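You operate a simulated robot arm through the tools that you are given. There is no shell and no other tool. Be economical: measure what you need, move in short steps, check, and stop when the job is done.

Carry out the task below with a simulated robot arm. There is one attempt and no reset: what you move stays moved.

Task
Move one weight from rod ONE to rod TWO, then press CLEAR, INCH and RUN.
Fine: a short inch shows that the chain holds.

It is judged by the outcome, as a careful person would: the job done as asked, and still so three seconds after it is handed in. It fails if anything else is knocked over, pushed out of place, dropped, spilled or broken.

Robot
A 6-joint arm with a two-finger parallel gripper on a trunk, on a base that drives. Base frame: it is fixed to the floor where the robot stands at the start and does not move with it; the origin is under the middle of the robot, x ahead of it, y to its left, z up; the surface under the hand at the start is at about z = 0.75. Units: m, degrees, N and s.
With the tool pointing down near the work surface it reaches from about 0.32 to 0.7 m from the robot's upright axis, wherever it stands. Its first joint turns from -166.0 to 166.0 degrees. Places, roughly: clear button [0.3, -2.2, 1.2]; inch button [0.4, -2.2, 1.2]; red valve [5.2, -2.5, 0.8]; run button [0.3, -2.2, 1.3]; speed dial [5.1, -2.5, 1.1]; stack one [0.5, 0.2, 0.5]; stack two [0.5, -1.3, 0.5]; weight (9x9x5 cm) [0.3, -0.7, 0.8]. Payload 4.1 kg.
The TCP is the grasp point between the finger pads, 0.023 m short of the fingertips. In the tool frame z runs along the fingers and y along their closing line. The gripper opens to 0.094 m. The fingers are 0.038 m wide and 0.01 m thick; the gripper's body (0.054 by 0.096 m) begins 0.039 m behind the TCP.
Orientation is told as [roll, pitch, yaw] about the base's x, y, z axes, in that order, counted from this pose: with the fingers straight down and closing along the base's y, the tool's x points along the base's -x, its y along +y and its z along -z.

Tools
- The arm moves only by the tool apply_moves. Its argument "plan" is a list of rows, each an object of numbers (a shift or turn left out is 0, a gripper value left out holds the last): "x", "y", "z": the shift along the base's x, y, z in units of 100 mm (1.0 is 100 mm); "ax", "ay", "az": the turn, a rotation vector about the base's x, y, z in units of 60 degrees (1.0 is 60 degrees); "fingers": the opening, from 0 (shut) to 1 (fully open). In form: [{"x": .., "y": .., "z": .., "ax": .., "ay": .., "az": .., "fingers": ..}, ...]. A call has 1 to 10 rows; each row is the pose to reach, as a shift and turn from the pose commanded when the call began. A call with a number of a shift or a turn outside -1 to 1 is refused whole. A row lasts 0.2 s, in which the tool goes at most 0.05 m and 8.6 degrees; a call with a longer step from one row to the next is refused whole, and so is a gripper value outside its range. Where a pose cannot be reached the arm comes as near as it can. A force on the tool above 40 N (or 10 N above the force at the start of the call, whichever is more), or a blocked arm, ends the call early, and 0.2 s more pass. The fingers move at their own pace (about 0.045 m/s each) and stop on an object; they squeeze with about 22 N. The grip force told is the motor's: it shows also when the fingers shut on nothing. Time passes only in rows, and 0.2 s behind the last, so rows that repeat a pose let the fingers close. The reply holds the time, the measured pose of the TCP, the force on the tool along the base axes, the opening and the grip force, in the units named above and with some noise, with the torque about the TCP (base axes, N m) and any sound that the robot's microphone picked up, and new pictures: "views" is both (left out), scene, wrist or none.
- Cameras (640 x 400 px; columns grow to the right, rows downward): "scene" is now at [0.0128, 0.1273, 1.4113]; the picture's right is [-0.47, -0.88, 0.00], its down [-0.61, 0.33, -0.72] and it looks along [0.64, -0.34, -0.69] (base axes); focal length 294 px, centre (320, 200). "wrist" rides on the gripper at [0.086, 0.016, -0.074] in the tool frame; the picture's right is [-0.18, 0.98, 0.00], its down [-0.58, -0.11, -0.81] and it looks along [-0.79, -0.15, 0.59] (tool axes); focal length 243 px, centre (320, 200). There is no depth. A picture from a camera that has moved, and an enlarged one, comes with that camera's place and axes in the base frame and with its lens.
- move_column(by): slides the trunk up (or, below 0, down) by that many m; the arm and the scene camera ride with it, the base frame stays. It gives what a move gives, with no picture.
- roll_base(legs): drives the robot by 1 to 6 legs, each [ahead, turn to the left] in m and degrees, along the robot's own axes; the way and the turn of a leg run together, so that a leg with both is an arc; at most 1.5 m and 180 degrees a leg. The arm and the cameras ride along, it lands a little off, and it stops where it bumps. It gives what a move gives, and a new picture of the scene camera.
- head_to(pan, tilt): turns the head with the scene camera to pan (to the left, within 155 degrees either way) and tilt (down, from -29 to 69), counted from straight ahead of the robot. It gives what a move gives, and a new picture of the scene camera.
- inspect(camera, box): a new picture of the part [left, top, right, bottom] of that camera's present view, enlarged. It takes no simulated time.
- finish_job(): hands the job in; it is judged then, once.

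Work in short steps. Places have to be worked out from the pictures, the camera data and where the tool is seen: move nearer, look again, correct. Check each grasp and each placing, and mend what went wrong. You have 120 turns and 260 pictures in all, those below and enlarged ones among them. Open the gripper and draw the arm clear of the work before you hand the job in, unless the task says otherwise; then end with one line.

The tools are called after "Request:" as name(argument=value, ...) on one line, values as JSON. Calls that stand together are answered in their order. apply_moves: Moves the arm, as the interface text tells. Its arguments: {"type":"object","properties":{"plan":{"type":"array","items":{"type":"object","properties":{"x":{"type":"number"},"y":{"type":"number"},"z":{"type":"number"},"ax":{"type":"number"},"ay":{"type":"number"},"az":{"type":"number"},"fingers":{"type":"number"}}}},"views":{"type":"string","enum":["both","scene","wrist","none"]}},"required":["plan"]} The other tools are called the same way: move_column (by) slides the trunk up or down; roll_base (legs) drives the base; head_to (pan, tilt) turns the head that bears the scene camera; inspect (camera, box) takes an enlarged picture of a part of a camera's view; finish_job () hands the job in.

At the start:

```text
time: 0.0
tool_pos: [0.4239, 0.1263, 1.0892]
ee_rot: [0.0, 0.0, -0.1]
ft_force: [-0.5, 0.2, 0.7]
wrist_torque: [0.0, -0.02, 0.02]
gripper_width: 0.0939
grip_force: 0.0
trunk travel left (down, up): [-0.375, 0.215]
robot x, y, heading: [0.0023, -0.005, -0.1]
head pan, tilt: [-28.3, 43.6]
```

scene: 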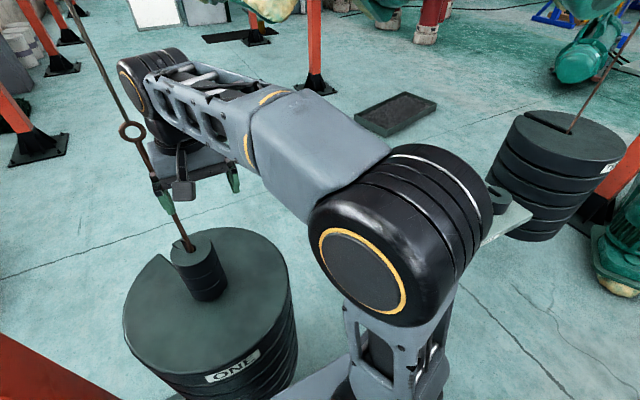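
wrist: 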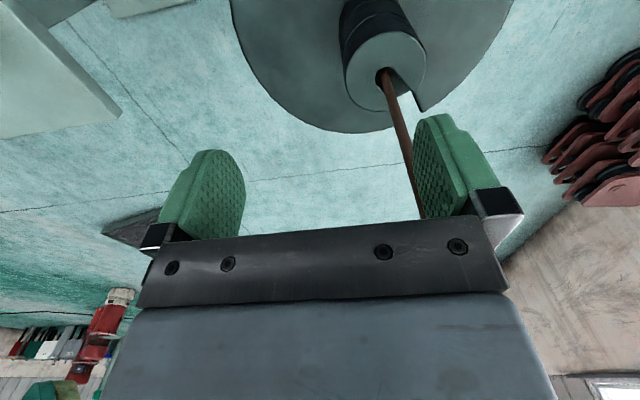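

The scene shows stack ONE with small slotted weights on top around a rod, and stack TWO away to the right. I'll look closer at ONE and look around to the right.

Request:
inspect(camera="scene", box=[100, 100, 320, 400])

Request:
inspect(camera="scene", box=[440, 80, 640, 280])

Request:
head_to(pan=-75, tilt=25)

```text
1.33 times, centred on (210, 250) of scene
camera zoom: at [0.0128, 0.1273, 1.4113], right [-0.47, -0.88, 0.0], down [-0.61, 0.33, -0.72], along [0.64, -0.34, -0.69], focal length 392 px, centre (467, 133)
```

zoom: 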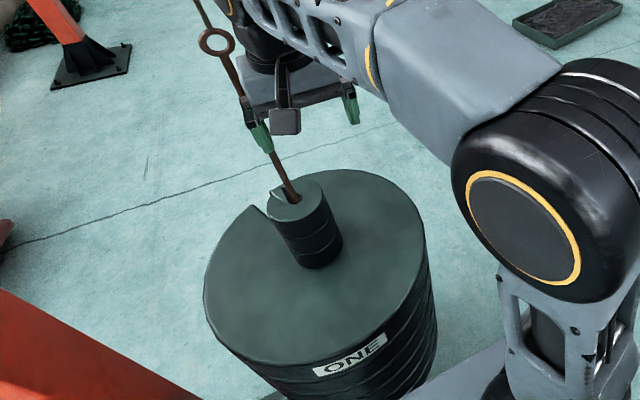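

```text
2.00 times, centred on (540, 180) of scene
camera zoom: at [0.0128, 0.1273, 1.4113], right [-0.47, -0.88, 0.0], down [-0.61, 0.33, -0.72], along [0.64, -0.34, -0.69], focal length 587 px, centre (-120, 240)
```

zoom: 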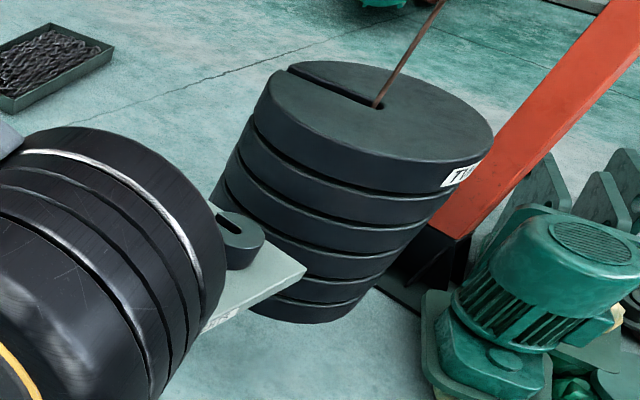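

```text
time: 1.1
tool_pos: [0.4233, 0.126, 1.0898]
ee_rot: [-0.1, 0.1, 0.0]
ft_force: [0.6, -0.1, 0.4]
wrist_torque: [0.0, -0.01, -0.01]
gripper_width: 0.0941
grip_force: 0.0
trunk travel left (down, up): [-0.375, 0.215]
robot x, y, heading: [0.0039, -0.003, -0.1]
head pan, tilt: [-75.0, 25.0]
camera scene: at [-0.0359, 0.0774, 1.4398], right [-0.97, -0.26, 0.0], down [-0.11, 0.41, -0.91], along [0.24, -0.88, -0.42], focal length 294 px, centre (320, 200)
```

scene: 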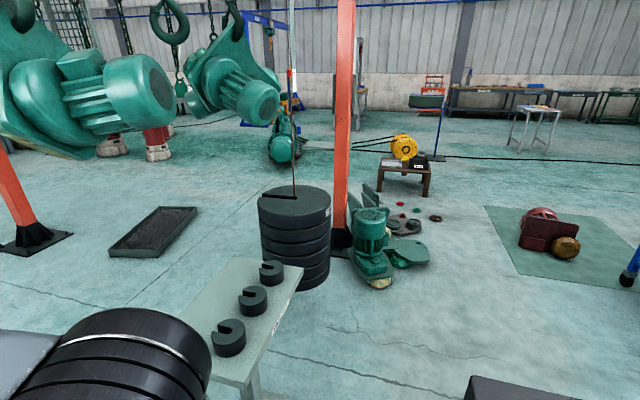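

A side table holds three spare slotted weights, which I must leave alone. I'll look for the control panel near the pillar.

Request:
inspect(camera="scene", box=[300, 40, 420, 140])

Request:
inspect(camera="scene", box=[180, 150, 460, 390])

Request:
head_to(pan=30, tilt=50)

```text
4.00 times, centred on (360, 90) of scene
camera zoom: at [-0.0359, 0.0774, 1.4398], right [-0.97, -0.26, 0.0], down [-0.11, 0.41, -0.91], along [0.24, -0.88, -0.42], focal length 1175 px, centre (160, 640)
```

zoom: 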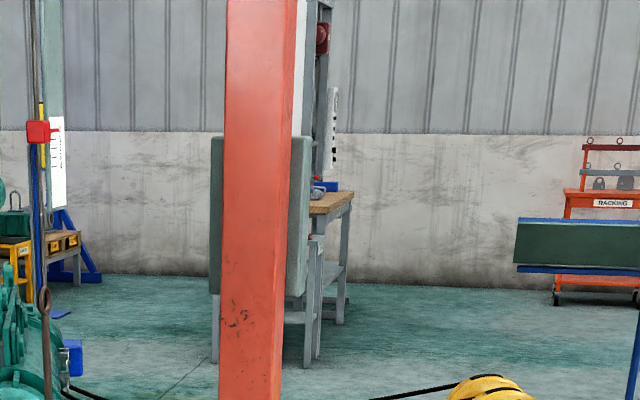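

```text
1.67 times, centred on (320, 270) of scene
camera zoom: at [-0.0359, 0.0774, 1.4398], right [-0.97, -0.26, 0.0], down [-0.11, 0.41, -0.91], along [0.24, -0.88, -0.42], focal length 489 px, centre (320, 83)
```

zoom: 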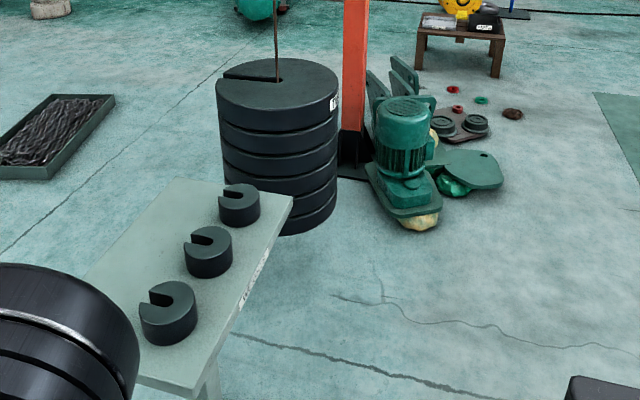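

```text
time: 3.0
tool_pos: [0.4249, 0.1277, 1.0888]
ee_rot: [-0.2, 0.0, -0.1]
ft_force: [-0.5, 0.7, 0.9]
wrist_torque: [0.02, 0.02, -0.03]
gripper_width: 0.0939
grip_force: 0.1
trunk travel left (down, up): [-0.375, 0.215]
robot x, y, heading: [0.0031, -0.0021, 0.0]
head pan, tilt: [30.0, 50.0]
camera scene: at [0.0069, 0.2049, 1.4024], right [0.5, -0.87, 0.0], down [-0.66, -0.38, -0.64], along [0.56, 0.32, -0.77], focal length 294 px, centre (320, 200)
```

scene: 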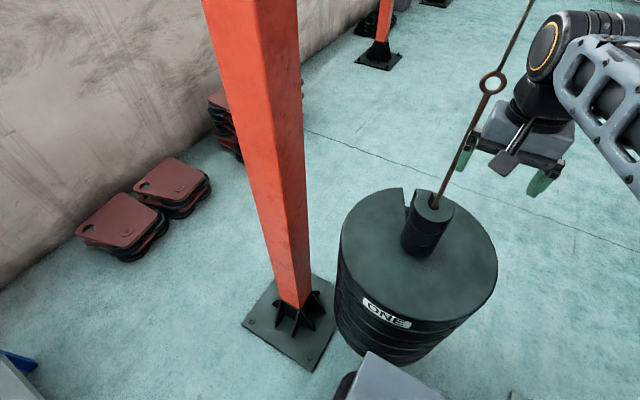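

Now a closer look at the small weights on rod ONE.

Request:
inspect(camera="scene", box=[370, 150, 490, 270])

Request:
inspect(camera="wrist", box=[320, 0, 480, 110])

```text
3.33 times, centred on (430, 210) of scene
camera zoom: at [0.0069, 0.2049, 1.4024], right [0.5, -0.87, 0.0], down [-0.66, -0.38, -0.64], along [0.56, 0.32, -0.77], focal length 979 px, centre (-47, 167)
```

zoom: 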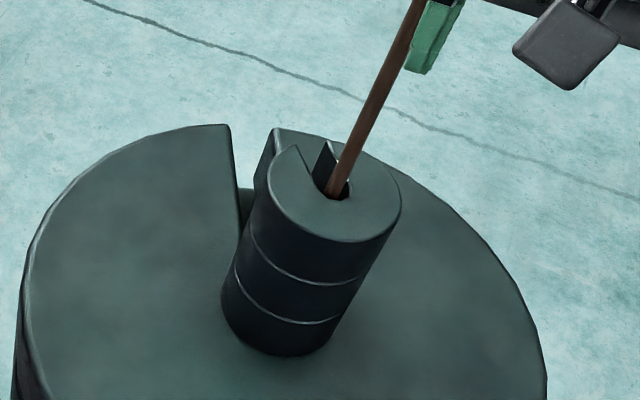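

```text
3.64 times, centred on (400, 55) of wrist
camera zoom: at [0.3381, 0.1423, 1.1651], right [0.19, 0.98, 0.0], down [0.58, -0.11, 0.81], along [0.79, -0.15, -0.59], focal length 882 px, centre (29, 727)
```

zoom: 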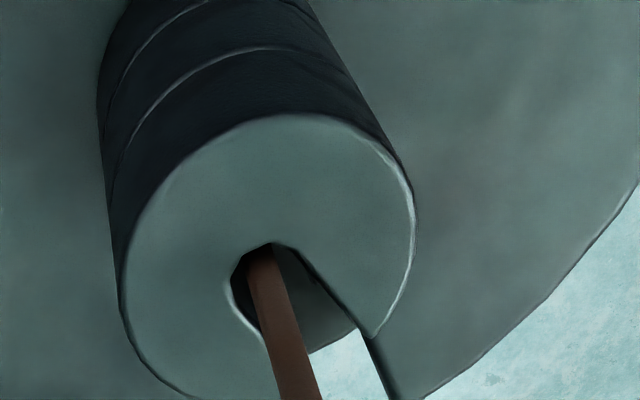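

Rod ONE stands at about (0.46, 0.19), with the top small weight's top at z≈0.92 and its slot opening ahead-left. I need a slanted, near-horizontal grip from the robot's side, so I want to back up a little; I check behind first.

Request:
head_to(pan=150, tilt=40)

Request:
head_to(pan=-140, tilt=40)

```text
time: 5.0
tool_pos: [0.4241, 0.1264, 1.0887]
ee_rot: [0.1, 0.0, -0.2]
ft_force: [0.6, 0.5, -0.5]
wrist_torque: [0.0, -0.02, -0.03]
gripper_width: 0.0938
grip_force: 0.0
trunk travel left (down, up): [-0.375, 0.215]
robot x, y, heading: [-0.0015, -0.0006, 0.1]
head pan, tilt: [150.0, 40.0]
camera scene: at [-0.1334, 0.209, 1.4165], right [0.5, 0.87, 0.0], down [0.56, -0.32, -0.77], along [-0.66, 0.38, -0.64], focal length 294 px, centre (320, 200)
```

scene: 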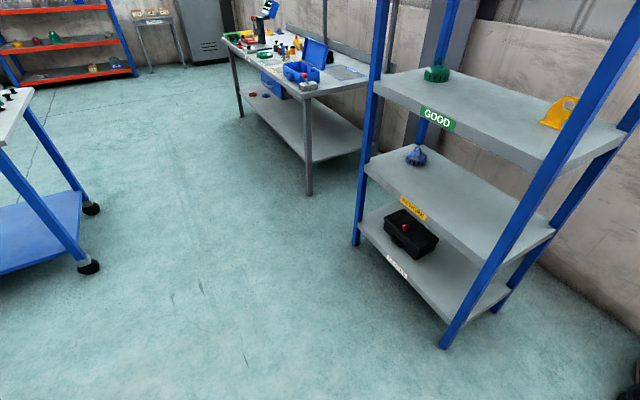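

```text
time: 8.9
tool_pos: [0.4242, 0.1266, 1.0906]
ee_rot: [0.1, 0.0, -0.1]
ft_force: [0.5, 1.6, 0.1]
wrist_torque: [0.0, 0.01, 0.02]
gripper_width: 0.0938
grip_force: 0.1
trunk travel left (down, up): [-0.375, 0.215]
robot x, y, heading: [-0.0023, -0.0025, -0.1]
head pan, tilt: [-140.0, 40.0]
camera scene: at [-0.1249, 0.1117, 1.4165], right [-0.64, 0.77, 0.0], down [0.49, 0.41, -0.77], along [-0.59, -0.49, -0.64], focal length 294 px, centre (320, 200)
```

scene: 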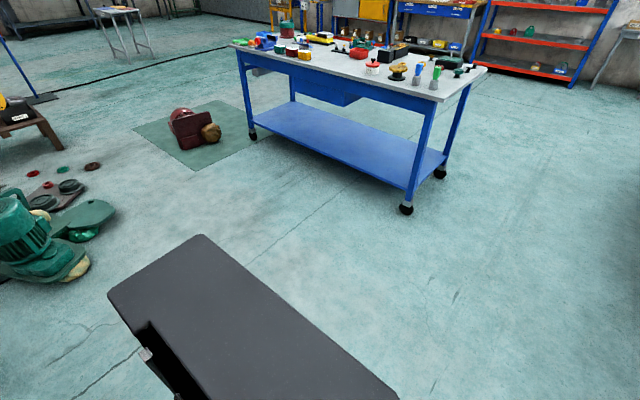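

Behind is clear. I roll back 0.22 m and aim the head at ONE.

Request:
roll_base(legs=[[-0.22, 0]])

Request:
head_to(pan=10, tilt=40)

```text
time: 10.6
tool_pos: [0.2045, 0.1274, 1.089]
ee_rot: [0.1, 0.0, 0.1]
ft_force: [0.7, -0.3, -0.1]
wrist_torque: [0.01, -0.01, 0.04]
gripper_width: 0.094
grip_force: 0.1
trunk travel left (down, up): [-0.375, 0.215]
robot x, y, heading: [-0.2228, -0.0009, 0.1]
head pan, tilt: [-140.0, 40.0]
camera scene: at [-0.3449, 0.1109, 1.4165], right [-0.65, 0.76, 0.0], down [0.49, 0.41, -0.77], along [-0.58, -0.49, -0.64], focal length 294 px, centre (320, 200)
```

scene: 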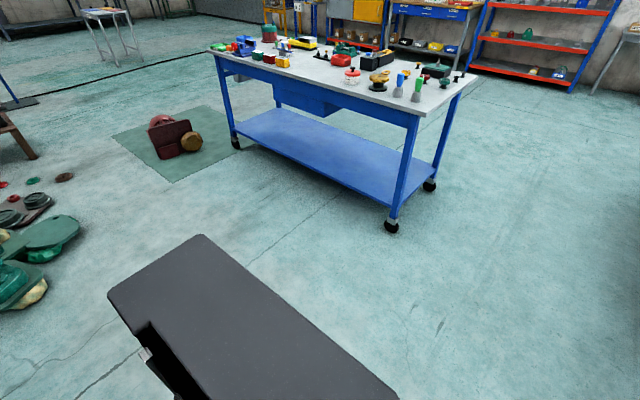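

```text
time: 13.0
tool_pos: [0.2043, 0.1269, 1.0894]
ee_rot: [0.1, -0.1, 0.1]
ft_force: [0.7, 0.5, -0.4]
wrist_torque: [0.02, -0.01, -0.02]
gripper_width: 0.0941
grip_force: 0.0
trunk travel left (down, up): [-0.375, 0.215]
robot x, y, heading: [-0.2178, -0.0002, 0.1]
head pan, tilt: [10.0, 40.0]
camera scene: at [-0.1963, 0.1808, 1.4165], right [0.18, -0.98, 0.0], down [-0.63, -0.11, -0.77], along [0.75, 0.14, -0.64], focal length 294 px, centre (320, 200)
```

scene: 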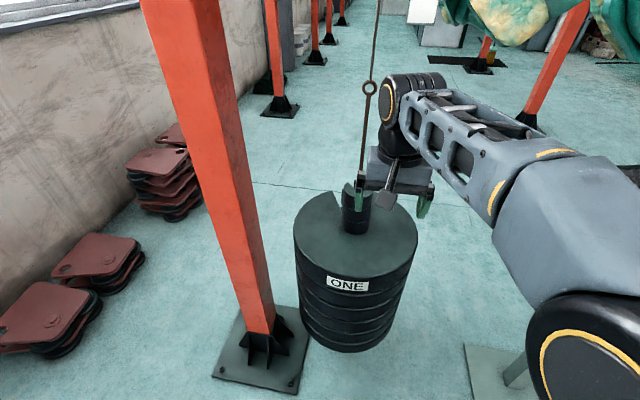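

Tilt the fingers forward by 60° (30° below horizontal) in place.

Request:
apply_moves(plan=[{"ay": -0.14}, {"ay": -0.28}, {"ay": -0.42}, {"ay": -0.56}, {"ay": -0.7}, {"ay": -0.84}, {"ay": -0.92}, {"ay": -1.0}], views="none")

Request:
apply_moves(plan=[{"az": 0.14}, {"az": 0.28}, {"az": 0.42}, {"az": 0.5}, {"az": 0.5}])

```text
time: 14.8
tool_pos: [0.2043, 0.1274, 1.0904]
ee_rot: [-0.1, -60.1, 0.2]
ft_force: [0.1, 0.5, 0.3]
wrist_torque: [0.01, -0.01, 0.03]
gripper_width: 0.094
grip_force: 0.1
trunk travel left (down, up): [-0.375, 0.215]
robot x, y, heading: [-0.2225, -0.0069, 0.1]
head pan, tilt: [10.0, 40.0]
```

```text
time: 16.0
tool_pos: [0.2057, 0.1286, 1.0896]
ee_rot: [-0.2, -60.0, 30.2]
ft_force: [0.3, 0.9, 0.4]
wrist_torque: [0.0, -0.01, -0.03]
gripper_width: 0.0939
grip_force: 0.1
trunk travel left (down, up): [-0.375, 0.215]
robot x, y, heading: [-0.2197, -0.0014, 0.3]
head pan, tilt: [10.0, 40.0]
camera scene: at [-0.1963, 0.1808, 1.4165], right [0.18, -0.98, 0.0], down [-0.63, -0.11, -0.77], along [0.75, 0.14, -0.64], focal length 294 px, centre (320, 200)
camera wrist: at [0.1033, 0.0868, 1.053], right [-0.41, 0.9, 0.16], down [-0.3, -0.3, 0.91], along [0.86, 0.33, 0.39], focal length 243 px, centre (320, 200)
```

scene: 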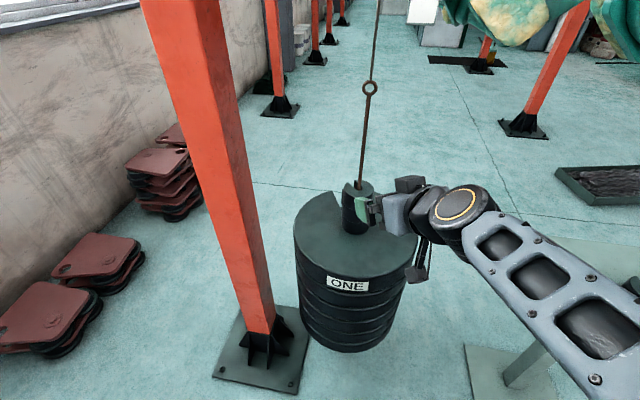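
wrist: 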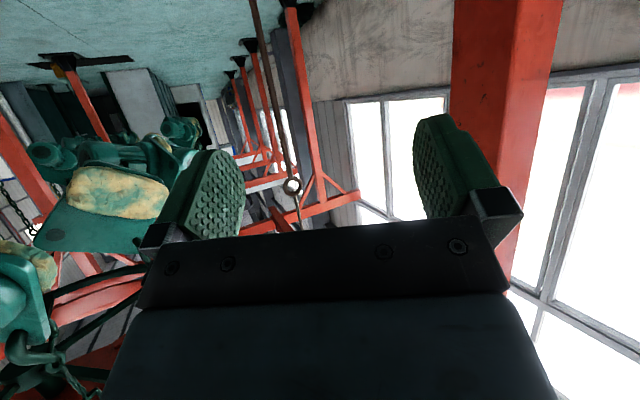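

Hand pose is as wanted. Zoom on the small weights to refine slot direction and rod location.

Request:
inspect(camera="scene", box=[320, 160, 420, 240])

Request:
inspect(camera="wrist", box=[200, 0, 360, 230])

```text
5.00 times, centred on (370, 200) of scene
camera zoom: at [-0.1963, 0.1808, 1.4165], right [0.18, -0.98, 0.0], down [-0.63, -0.11, -0.77], along [0.75, 0.14, -0.64], focal length 1468 px, centre (70, 200)
```

zoom: 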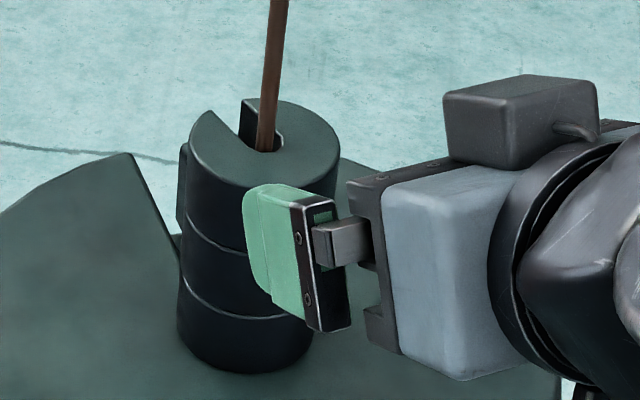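

```text
1.74 times, centred on (280, 115) of wrist
camera zoom: at [0.1033, 0.0868, 1.053], right [-0.41, 0.9, 0.16], down [-0.3, -0.3, 0.91], along [0.86, 0.33, 0.39], focal length 422 px, centre (390, 348)
```

zoom: 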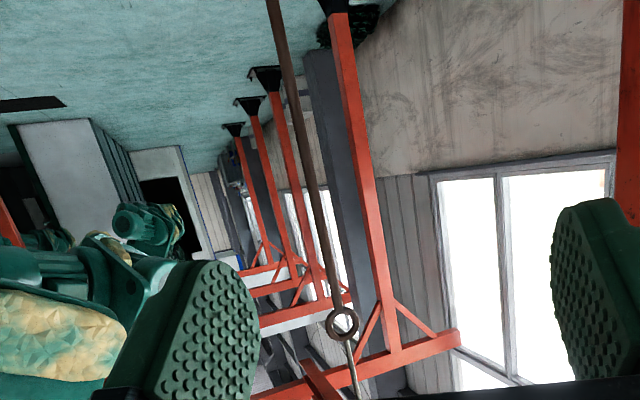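

Estimates agree: weight centre (0.454, 0.186), top z≈0.920, diameter ≈0.085, slot pointing at ≈37°. I move to a pre-grasp point behind it along that line.

Request:
apply_moves(plan=[{"x": 0.2, "y": -0.03, "z": -0.25, "az": 0.05}, {"x": 0.4, "y": -0.06, "z": -0.5, "az": 0.1}, {"x": 0.6, "y": -0.1, "z": -0.75, "az": 0.1}, {"x": 0.7, "y": -0.12, "z": -0.95, "az": 0.1}], views="none")

Request:
apply_moves(plan=[{"x": 0.2, "y": -0.03, "z": -0.25}, {"x": 0.4, "y": -0.06, "z": -0.5}, {"x": 0.6, "y": -0.1, "z": -0.75}, {"x": 0.68, "y": -0.11, "z": -0.92}, {"x": 0.68, "y": -0.11, "z": -0.92}])

```text
time: 17.0
tool_pos: [0.2749, 0.1166, 0.9965]
ee_rot: [-0.2, -60.0, 36.1]
ft_force: [1.1, -1.5, 1.2]
wrist_torque: [0.01, 0.0, 0.02]
gripper_width: 0.0941
grip_force: 0.0
trunk travel left (down, up): [-0.375, 0.215]
robot x, y, heading: [-0.2215, -0.0031, 0.5]
head pan, tilt: [10.0, 40.0]
```

```text
time: 18.2
tool_pos: [0.3428, 0.1037, 0.9029]
ee_rot: [-0.2, -60.0, 36.2]
ft_force: [0.0, 0.1, 0.2]
wrist_torque: [-0.01, 0.03, 0.01]
gripper_width: 0.0943
grip_force: 0.0
trunk travel left (down, up): [-0.375, 0.215]
robot x, y, heading: [-0.2186, -0.0019, 0.5]
head pan, tilt: [10.0, 40.0]
camera scene: at [-0.1961, 0.1808, 1.4165], right [0.18, -0.98, 0.0], down [-0.63, -0.11, -0.77], along [0.75, 0.14, -0.64], focal length 294 px, centre (320, 200)
camera wrist: at [0.2454, 0.0526, 0.8651], right [-0.5, 0.85, 0.16], down [-0.27, -0.33, 0.91], along [0.82, 0.42, 0.39], focal length 243 px, centre (320, 200)
```

scene: 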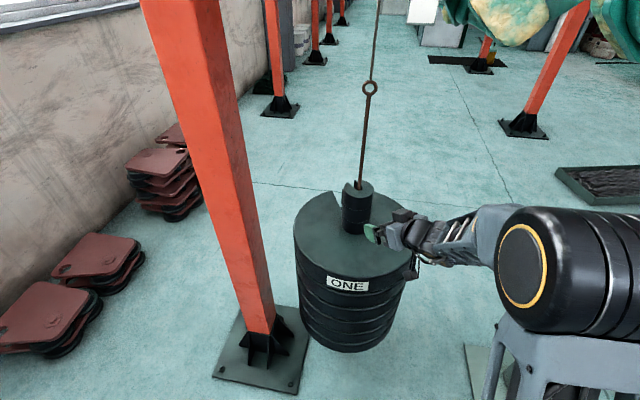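
wrist: 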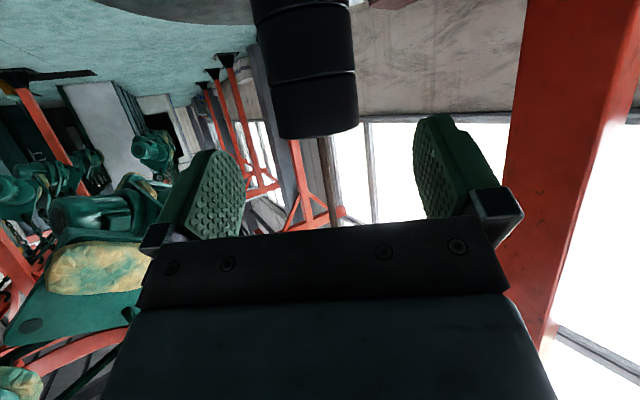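

The wrist view suggests the weight sits slightly off from my estimate; zooming to measure.

Request:
inspect(camera="wrist", box=[220, 0, 420, 160])

Request:
inspect(camera="scene", box=[320, 170, 440, 270])

```text
2.50 times, centred on (320, 80) of wrist
camera zoom: at [0.2454, 0.0526, 0.8651], right [-0.5, 0.85, 0.16], down [-0.27, -0.33, 0.91], along [0.82, 0.42, 0.39], focal length 606 px, centre (320, 500)
```

zoom: 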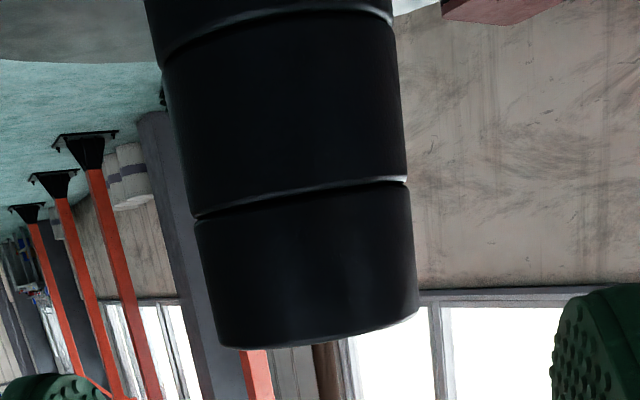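

```text
4.00 times, centred on (380, 220) of scene
camera zoom: at [-0.1961, 0.1808, 1.4165], right [0.18, -0.98, 0.0], down [-0.63, -0.11, -0.77], along [0.75, 0.14, -0.64], focal length 1175 px, centre (80, 120)
```

zoom: 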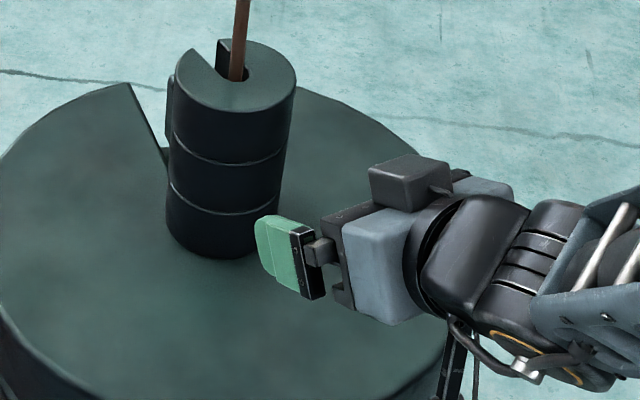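

Combining all views: the weight centre is really at about (0.48, 0.187) with top z≈0.896 (big stack top ≈0.746). I align laterally and lower, then look again.

Request:
apply_moves(plan=[{"x": 0.09, "y": -0.12, "z": -0.24}, {"x": 0.29, "y": 0.03, "z": -0.24}, {"x": 0.49, "y": 0.17, "z": -0.24}, {"x": 0.49, "y": 0.17, "z": -0.24}])

Request:
inspect(camera="wrist", box=[140, 0, 500, 230])

```text
time: 19.2
tool_pos: [0.3931, 0.1206, 0.8794]
ee_rot: [-0.3, -60.1, 36.1]
ft_force: [0.5, 0.3, 0.3]
wrist_torque: [-0.03, 0.01, 0.02]
gripper_width: 0.094
grip_force: 0.0
trunk travel left (down, up): [-0.375, 0.215]
robot x, y, heading: [-0.2205, -0.0038, 0.3]
head pan, tilt: [10.0, 40.0]
camera scene: at [-0.1961, 0.1809, 1.4165], right [0.18, -0.98, 0.0], down [-0.63, -0.11, -0.77], along [0.75, 0.14, -0.64], focal length 294 px, centre (320, 200)
camera wrist: at [0.2959, 0.0699, 0.8423], right [-0.5, 0.85, 0.16], down [-0.27, -0.33, 0.91], along [0.82, 0.42, 0.39], focal length 243 px, centre (320, 200)
```

scene: 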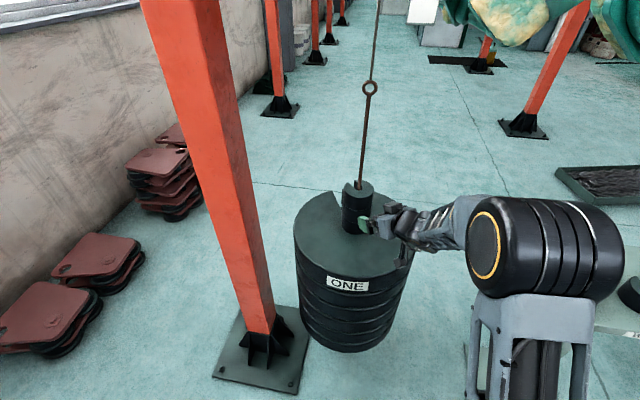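
wrist: 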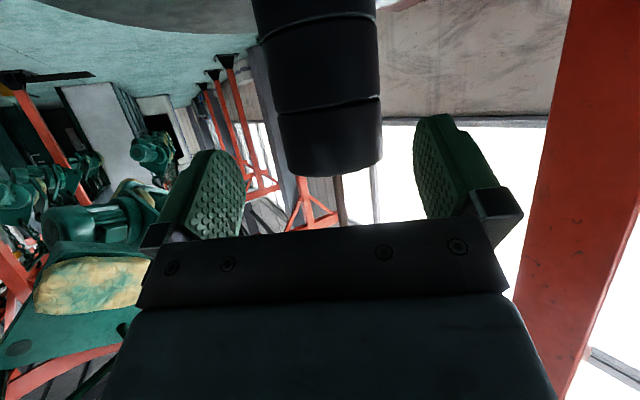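

```text
1.74 times, centred on (320, 115) of wrist
camera zoom: at [0.2959, 0.0699, 0.8423], right [-0.5, 0.85, 0.16], down [-0.27, -0.33, 0.91], along [0.82, 0.42, 0.39], focal length 422 px, centre (320, 348)
```

zoom: 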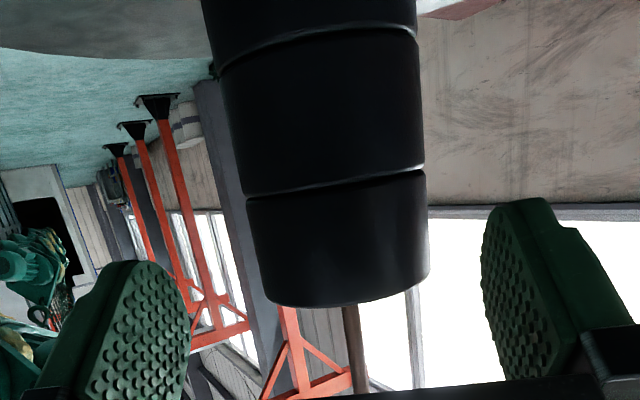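

Now the weight is centred to ~1.5 mm, about 0.107 m ahead of the TCP. I advance 0.100 m along the approach line.

Request:
apply_moves(plan=[{"x": 0.18, "y": 0.14}, {"x": 0.36, "y": 0.275}, {"x": 0.54, "y": 0.41}, {"x": 0.7, "y": 0.53}, {"x": 0.8, "y": 0.605}, {"x": 0.8, "y": 0.605}])

Request:
inspect(camera="scene", box=[320, 170, 440, 270])

```text
time: 20.6
tool_pos: [0.474, 0.1825, 0.8776]
ee_rot: [-0.2, -60.0, 36.2]
ft_force: [0.5, 0.6, -0.3]
wrist_torque: [0.01, -0.02, 0.01]
gripper_width: 0.094
grip_force: 0.1
trunk travel left (down, up): [-0.375, 0.215]
robot x, y, heading: [-0.2218, -0.0025, 0.3]
head pan, tilt: [10.0, 40.0]
camera scene: at [-0.1962, 0.1809, 1.4165], right [0.18, -0.98, 0.0], down [-0.63, -0.11, -0.77], along [0.75, 0.14, -0.64], focal length 294 px, centre (320, 200)
camera wrist: at [0.3758, 0.1307, 0.8421], right [-0.5, 0.85, 0.16], down [-0.27, -0.33, 0.91], along [0.82, 0.41, 0.39], focal length 243 px, centre (320, 200)
```

scene: 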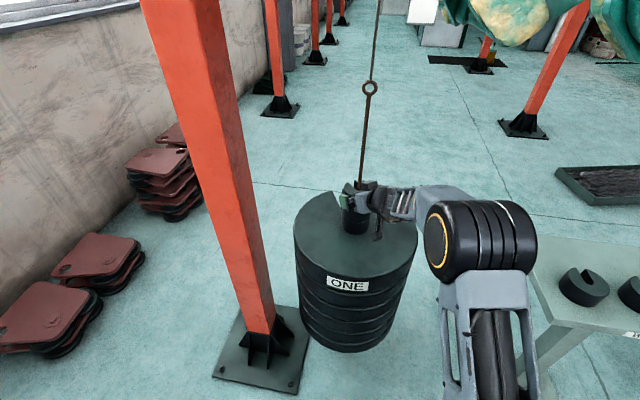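
wrist: 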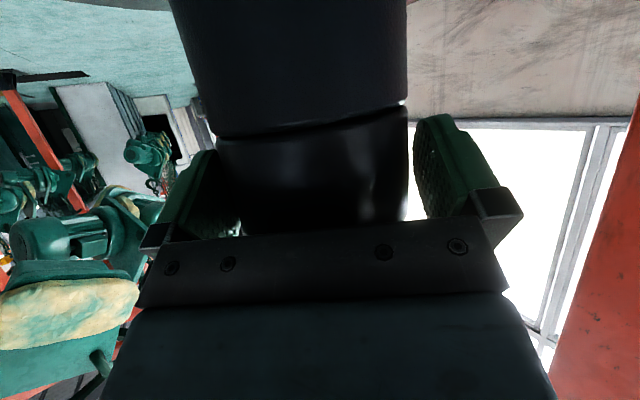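

```text
4.00 times, centred on (380, 220) of scene
camera zoom: at [-0.1962, 0.1809, 1.4165], right [0.18, -0.98, 0.0], down [-0.63, -0.11, -0.77], along [0.75, 0.14, -0.64], focal length 1175 px, centre (80, 120)
```

zoom: 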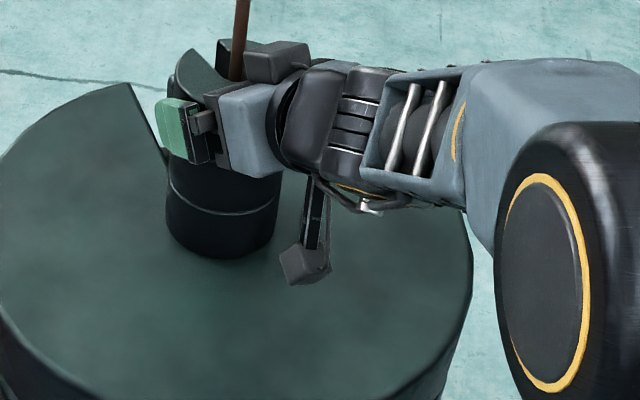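

The weight is between the pads and the seam lies just beyond the pad tips. Close the gripper.

Request:
apply_moves(plan=[{"fingers": 0.5}, {"fingers": 0.5}, {"fingers": 0.5}, {"fingers": 0.5}])

```text
time: 21.6
tool_pos: [0.4734, 0.1799, 0.8792]
ee_rot: [-0.1, -60.0, 36.2]
ft_force: [5.9, -4.6, 0.6]
wrist_torque: [0.02, 0.1, -0.06]
gripper_width: 0.0878
grip_force: 21.8
trunk travel left (down, up): [-0.375, 0.215]
robot x, y, heading: [-0.2192, -0.0009, 0.1]
head pan, tilt: [10.0, 40.0]
camera scene: at [-0.1955, 0.1803, 1.4166], right [0.18, -0.98, 0.0], down [-0.63, -0.11, -0.77], along [0.75, 0.14, -0.64], focal length 294 px, centre (320, 200)
camera wrist: at [0.3762, 0.1296, 0.8421], right [-0.5, 0.85, 0.16], down [-0.27, -0.33, 0.91], along [0.82, 0.41, 0.39], focal length 243 px, centre (320, 200)
```

scene: 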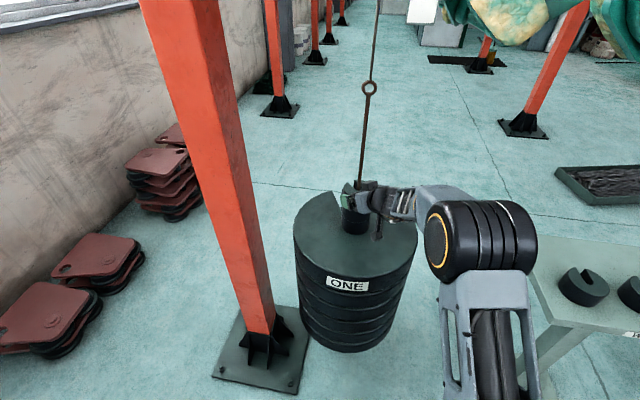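
wrist: 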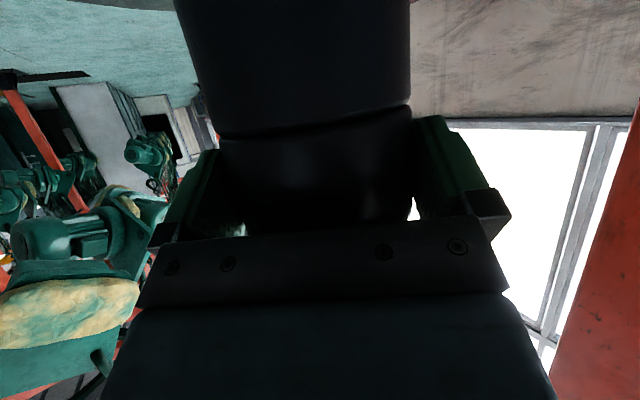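

Gripped at 0.088 m with 22 N. Lift 20 mm straight up and check it alone came.

Request:
apply_moves(plan=[{"z": 0.05}, {"z": 0.1}, {"z": 0.15}, {"z": 0.2}, {"z": 0.2}])

Request:
inspect(camera="scene", box=[320, 170, 440, 270])

```text
time: 22.8
tool_pos: [0.4732, 0.182, 0.8987]
ee_rot: [0.0, -60.0, 36.1]
ft_force: [0.0, -0.5, -13.9]
wrist_torque: [-0.18, 0.34, -0.01]
gripper_width: 0.0878
grip_force: 22.1
trunk travel left (down, up): [-0.375, 0.215]
robot x, y, heading: [-0.221, -0.0044, 0.1]
head pan, tilt: [10.0, 40.0]
camera scene: at [-0.1949, 0.1813, 1.4165], right [0.18, -0.98, 0.0], down [-0.63, -0.11, -0.77], along [0.75, 0.14, -0.64], focal length 294 px, centre (320, 200)
camera wrist: at [0.376, 0.1313, 0.8619], right [-0.5, 0.85, 0.16], down [-0.27, -0.33, 0.91], along [0.82, 0.42, 0.39], focal length 243 px, centre (320, 200)
```

scene: 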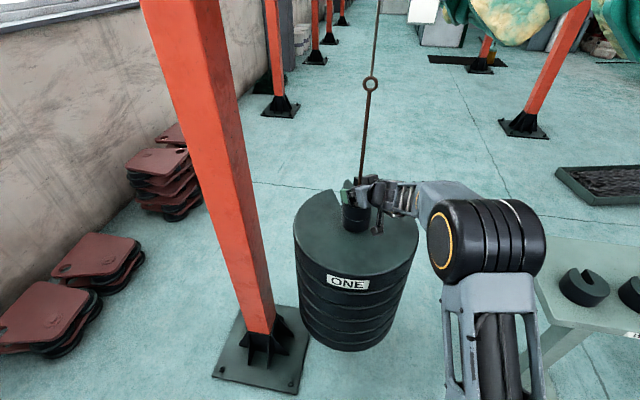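
wrist: 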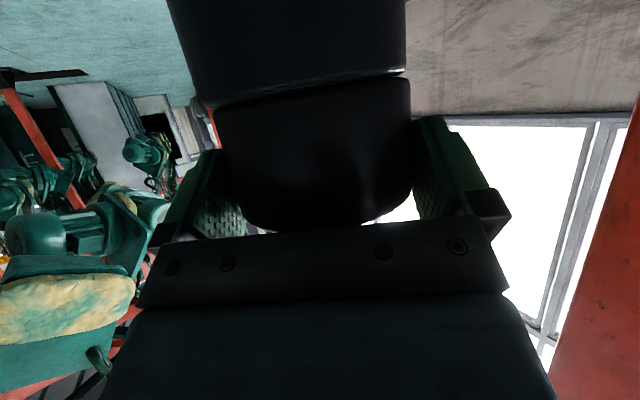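

```text
4.00 times, centred on (380, 220) of scene
camera zoom: at [-0.1949, 0.1813, 1.4165], right [0.18, -0.98, 0.0], down [-0.63, -0.11, -0.77], along [0.75, 0.14, -0.64], focal length 1175 px, centre (80, 120)
```

zoom: 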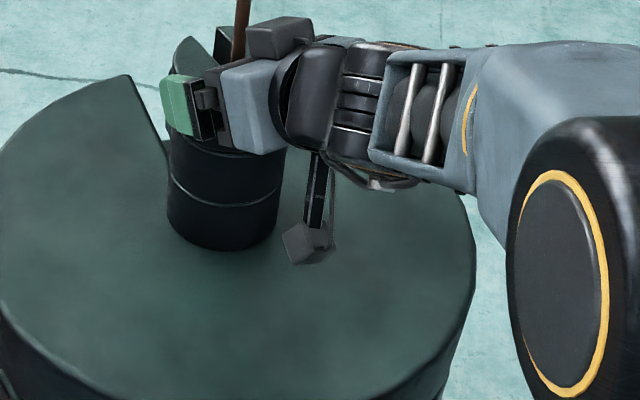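

Force shows ~14 N of load. I check in the wrist view whether a gap opened to the second weight.

Request:
inspect(camera="wrist", box=[150, 0, 470, 240])

```text
1.67 times, centred on (310, 120) of wrist
camera zoom: at [0.376, 0.1313, 0.8619], right [-0.5, 0.85, 0.16], down [-0.27, -0.33, 0.91], along [0.82, 0.42, 0.39], focal length 404 px, centre (337, 333)
```

zoom: 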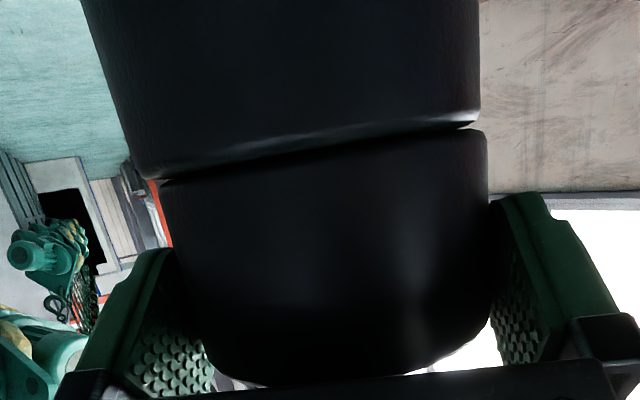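

The stack itself seems to have risen slightly (rod ring moved up a few pixels), so it hangs on something springy. I lift another 20 mm and compare for slip.

Request:
apply_moves(plan=[{"z": 0.05}, {"z": 0.1}, {"z": 0.15}, {"z": 0.2}, {"z": 0.2}, {"z": 0.2}], views="scene")

Request:
inspect(camera="wrist", box=[150, 0, 470, 240])

Request:
inspect(camera="scene", box=[320, 170, 440, 270])

```text
time: 24.2
tool_pos: [0.4732, 0.1816, 0.9177]
ee_rot: [-0.2, -59.9, 36.1]
ft_force: [-1.0, -0.1, -18.9]
wrist_torque: [-0.17, 0.24, -0.02]
gripper_width: 0.0878
grip_force: 21.9
trunk travel left (down, up): [-0.375, 0.215]
robot x, y, heading: [-0.2228, -0.0037, 0.1]
head pan, tilt: [10.0, 40.0]
camera scene: at [-0.1944, 0.1813, 1.4164], right [0.18, -0.98, 0.0], down [-0.63, -0.11, -0.77], along [0.75, 0.14, -0.64], focal length 294 px, centre (320, 200)
```

scene: 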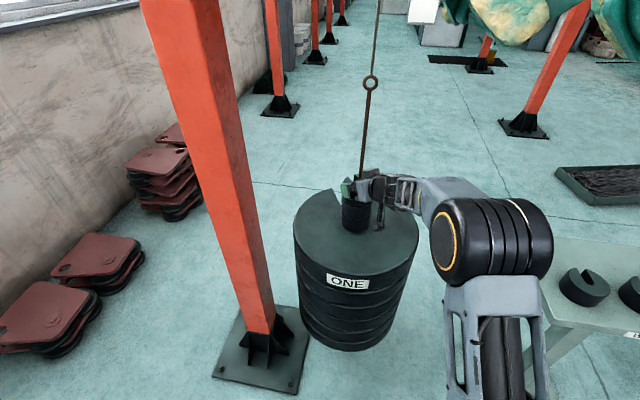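

```text
1.67 times, centred on (310, 120) of wrist
camera zoom: at [0.3764, 0.1311, 0.8809], right [-0.5, 0.85, 0.16], down [-0.26, -0.33, 0.91], along [0.82, 0.42, 0.39], focal length 404 px, centre (337, 333)
```

zoom: 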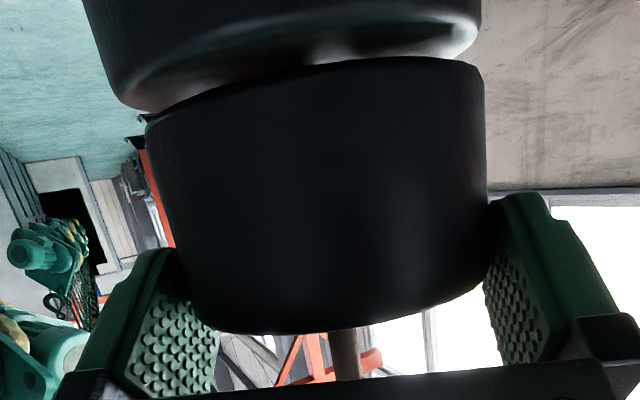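

```text
4.00 times, centred on (380, 220) of scene
camera zoom: at [-0.1944, 0.1813, 1.4164], right [0.18, -0.98, 0.0], down [-0.63, -0.11, -0.77], along [0.75, 0.14, -0.64], focal length 1175 px, centre (80, 120)
```

zoom: 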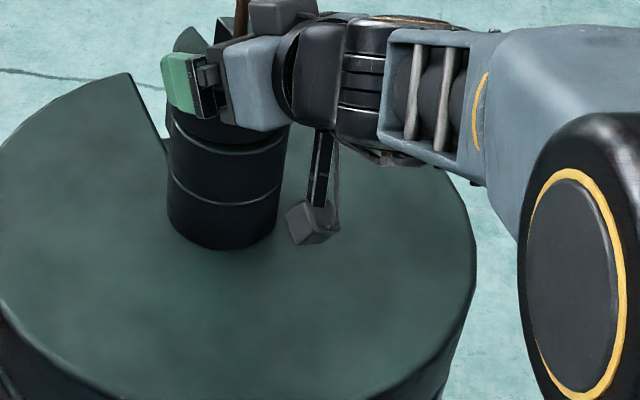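

The weight has been sliding down within the grip while I lifted (load now 18.9 N). I hold still for a second to see if it keeps sliding.

Request:
apply_moves(plan=[{"z": 0}, {"z": 0}, {"z": 0}, {"z": 0}, {"z": 0}], views="none")

Request:
inspect(camera="wrist", box=[150, 0, 470, 240])

```text
time: 25.4
tool_pos: [0.4727, 0.181, 0.9164]
ee_rot: [-0.1, -59.9, 36.1]
ft_force: [-0.8, -0.6, -19.1]
wrist_torque: [-0.24, 0.27, 0.03]
gripper_width: 0.0876
grip_force: 22.1
trunk travel left (down, up): [-0.375, 0.215]
robot x, y, heading: [-0.2191, -0.0018, 0.2]
head pan, tilt: [10.0, 40.0]
```

```text
1.67 times, centred on (310, 120) of wrist
camera zoom: at [0.3763, 0.1311, 0.8809], right [-0.5, 0.85, 0.16], down [-0.26, -0.33, 0.91], along [0.82, 0.42, 0.39], focal length 404 px, centre (337, 333)
```

zoom: 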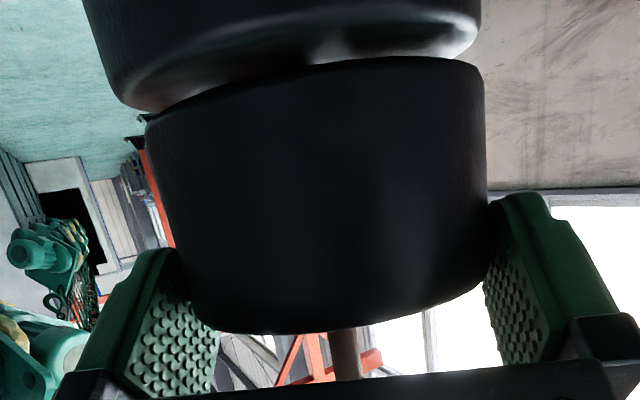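

It's stable when still; the load torque and view show the weight's centre is ~19 mm ahead of the TCP, so I hold it only with the pad tips. I set it back on the stack and regrip deeper and lower.

Request:
apply_moves(plan=[{"z": -0.03}, {"z": -0.06}, {"z": -0.09}, {"z": -0.12}, {"z": -0.15}, {"z": -0.15}], views="none")

Request:
inspect(camera="wrist", box=[150, 0, 470, 240])

```text
time: 26.8
tool_pos: [0.4715, 0.1825, 0.9021]
ee_rot: [-0.2, -59.8, 36.2]
ft_force: [8.3, 2.6, 1.8]
wrist_torque: [0.23, -0.61, 0.01]
gripper_width: 0.0879
grip_force: 21.7
trunk travel left (down, up): [-0.375, 0.215]
robot x, y, heading: [-0.2187, -0.0024, 0.3]
head pan, tilt: [10.0, 40.0]
```

```text
1.67 times, centred on (310, 120) of wrist
camera zoom: at [0.3757, 0.1315, 0.8657], right [-0.5, 0.85, 0.16], down [-0.27, -0.33, 0.91], along [0.82, 0.42, 0.39], focal length 404 px, centre (337, 333)
```

zoom: 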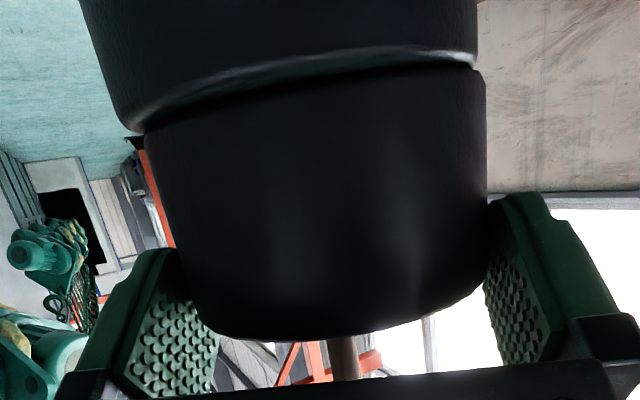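

The load is off the grip (weight resting). Open the fingers.

Request:
apply_moves(plan=[{"fingers": 1}, {"fingers": 1}, {"fingers": 1}], views="scene")

Request:
inspect(camera="wrist", box=[150, 0, 470, 240])

Request:
inspect(camera="scene", box=[320, 170, 440, 270])

```text
time: 27.6
tool_pos: [0.4714, 0.1824, 0.9032]
ee_rot: [-0.2, -60.1, 36.2]
ft_force: [0.2, -0.2, 0.0]
wrist_torque: [0.0, 0.03, 0.02]
gripper_width: 0.0942
grip_force: 0.1
trunk travel left (down, up): [-0.375, 0.215]
robot x, y, heading: [-0.2164, -0.0022, 0.1]
head pan, tilt: [10.0, 40.0]
camera scene: at [-0.1963, 0.1808, 1.4165], right [0.18, -0.98, 0.0], down [-0.63, -0.11, -0.77], along [0.75, 0.14, -0.64], focal length 294 px, centre (320, 200)
```

scene: 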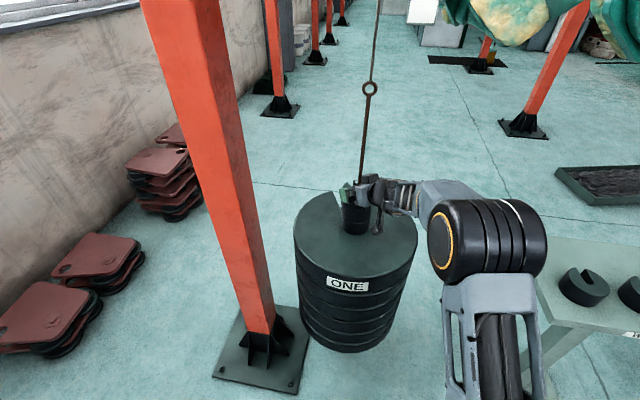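

```text
1.67 times, centred on (310, 120) of wrist
camera zoom: at [0.3752, 0.1312, 0.8663], right [-0.5, 0.85, 0.16], down [-0.27, -0.33, 0.91], along [0.82, 0.42, 0.39], focal length 404 px, centre (337, 333)
```

zoom: 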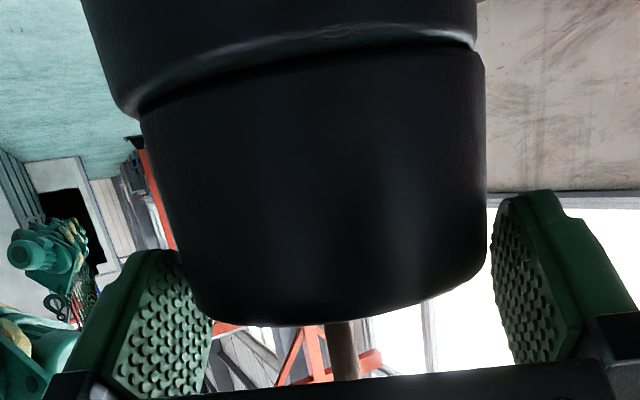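

```text
4.00 times, centred on (380, 220) of scene
camera zoom: at [-0.1963, 0.1808, 1.4165], right [0.18, -0.98, 0.0], down [-0.63, -0.11, -0.77], along [0.75, 0.14, -0.64], focal length 1175 px, centre (80, 120)
```

zoom: 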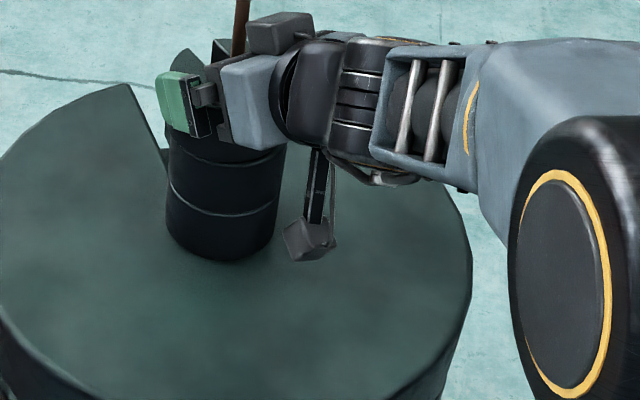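

Stack settled back. The weight centre is ~19 mm ahead; I advance 14 mm and lower to z≈0.884, then regrip.

Request:
apply_moves(plan=[{"x": 0.06, "y": 0.045}, {"x": 0.113, "y": 0.083}, {"x": 0.113, "y": 0.083, "z": -0.1}, {"x": 0.113, "y": 0.083, "z": -0.19}, {"x": 0.113, "y": 0.083, "z": -0.19}], views="none")

Request:
inspect(camera="wrist", box=[150, 0, 470, 240])

Request:
inspect(camera="scene", box=[320, 170, 440, 270])

```text
time: 28.8
tool_pos: [0.4817, 0.1889, 0.8868]
ee_rot: [-0.3, -60.3, 36.3]
ft_force: [-10.6, -7.5, 20.7]
wrist_torque: [-0.42, 0.58, -0.03]
gripper_width: 0.0944
grip_force: 0.1
trunk travel left (down, up): [-0.375, 0.215]
robot x, y, heading: [-0.2161, -0.0033, -0.0]
head pan, tilt: [10.0, 40.0]
```

```text
1.67 times, centred on (310, 120) of wrist
camera zoom: at [0.3853, 0.1381, 0.8501], right [-0.5, 0.85, 0.16], down [-0.27, -0.33, 0.91], along [0.82, 0.41, 0.4], focal length 404 px, centre (337, 333)
```

zoom: 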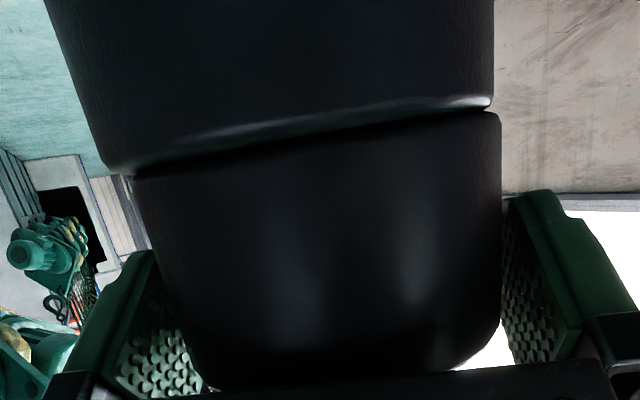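

```text
4.00 times, centred on (380, 220) of scene
camera zoom: at [-0.1994, 0.1795, 1.417], right [0.18, -0.98, 0.0], down [-0.63, -0.11, -0.77], along [0.76, 0.14, -0.64], focal length 1175 px, centre (80, 120)
```

zoom: 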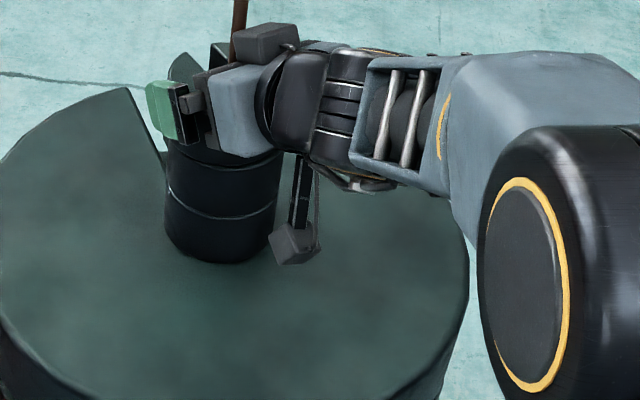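

The gripper body touched the weight's near rim (20 N). I back off 6 mm and raise 6 mm.

Request:
apply_moves(plan=[{"x": -0.05, "y": -0.035, "z": 0.06}, {"x": -0.05, "y": -0.035, "z": 0.06}], views="none")

Request:
inspect(camera="wrist", box=[150, 0, 470, 240])

```text
time: 29.4
tool_pos: [0.4771, 0.1862, 0.8886]
ee_rot: [-0.1, -59.9, 36.3]
ft_force: [0.4, 0.6, -0.1]
wrist_torque: [0.0, -0.02, 0.0]
gripper_width: 0.0939
grip_force: 0.1
trunk travel left (down, up): [-0.375, 0.215]
robot x, y, heading: [-0.2178, 0.0, 0.1]
head pan, tilt: [10.0, 40.0]
```

```text
1.67 times, centred on (310, 120) of wrist
camera zoom: at [0.3808, 0.1359, 0.8521], right [-0.5, 0.85, 0.16], down [-0.26, -0.33, 0.91], along [0.82, 0.42, 0.39], focal length 404 px, centre (337, 333)
```

zoom: 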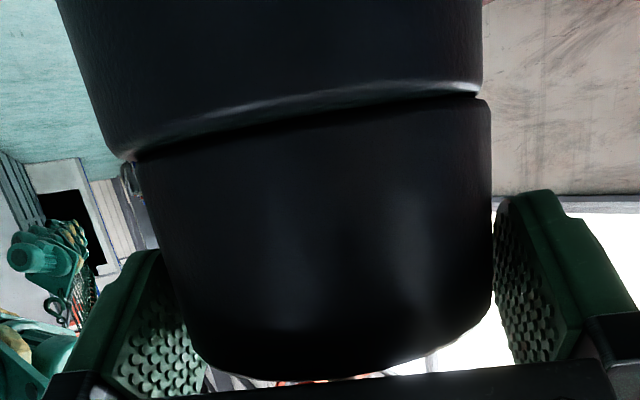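

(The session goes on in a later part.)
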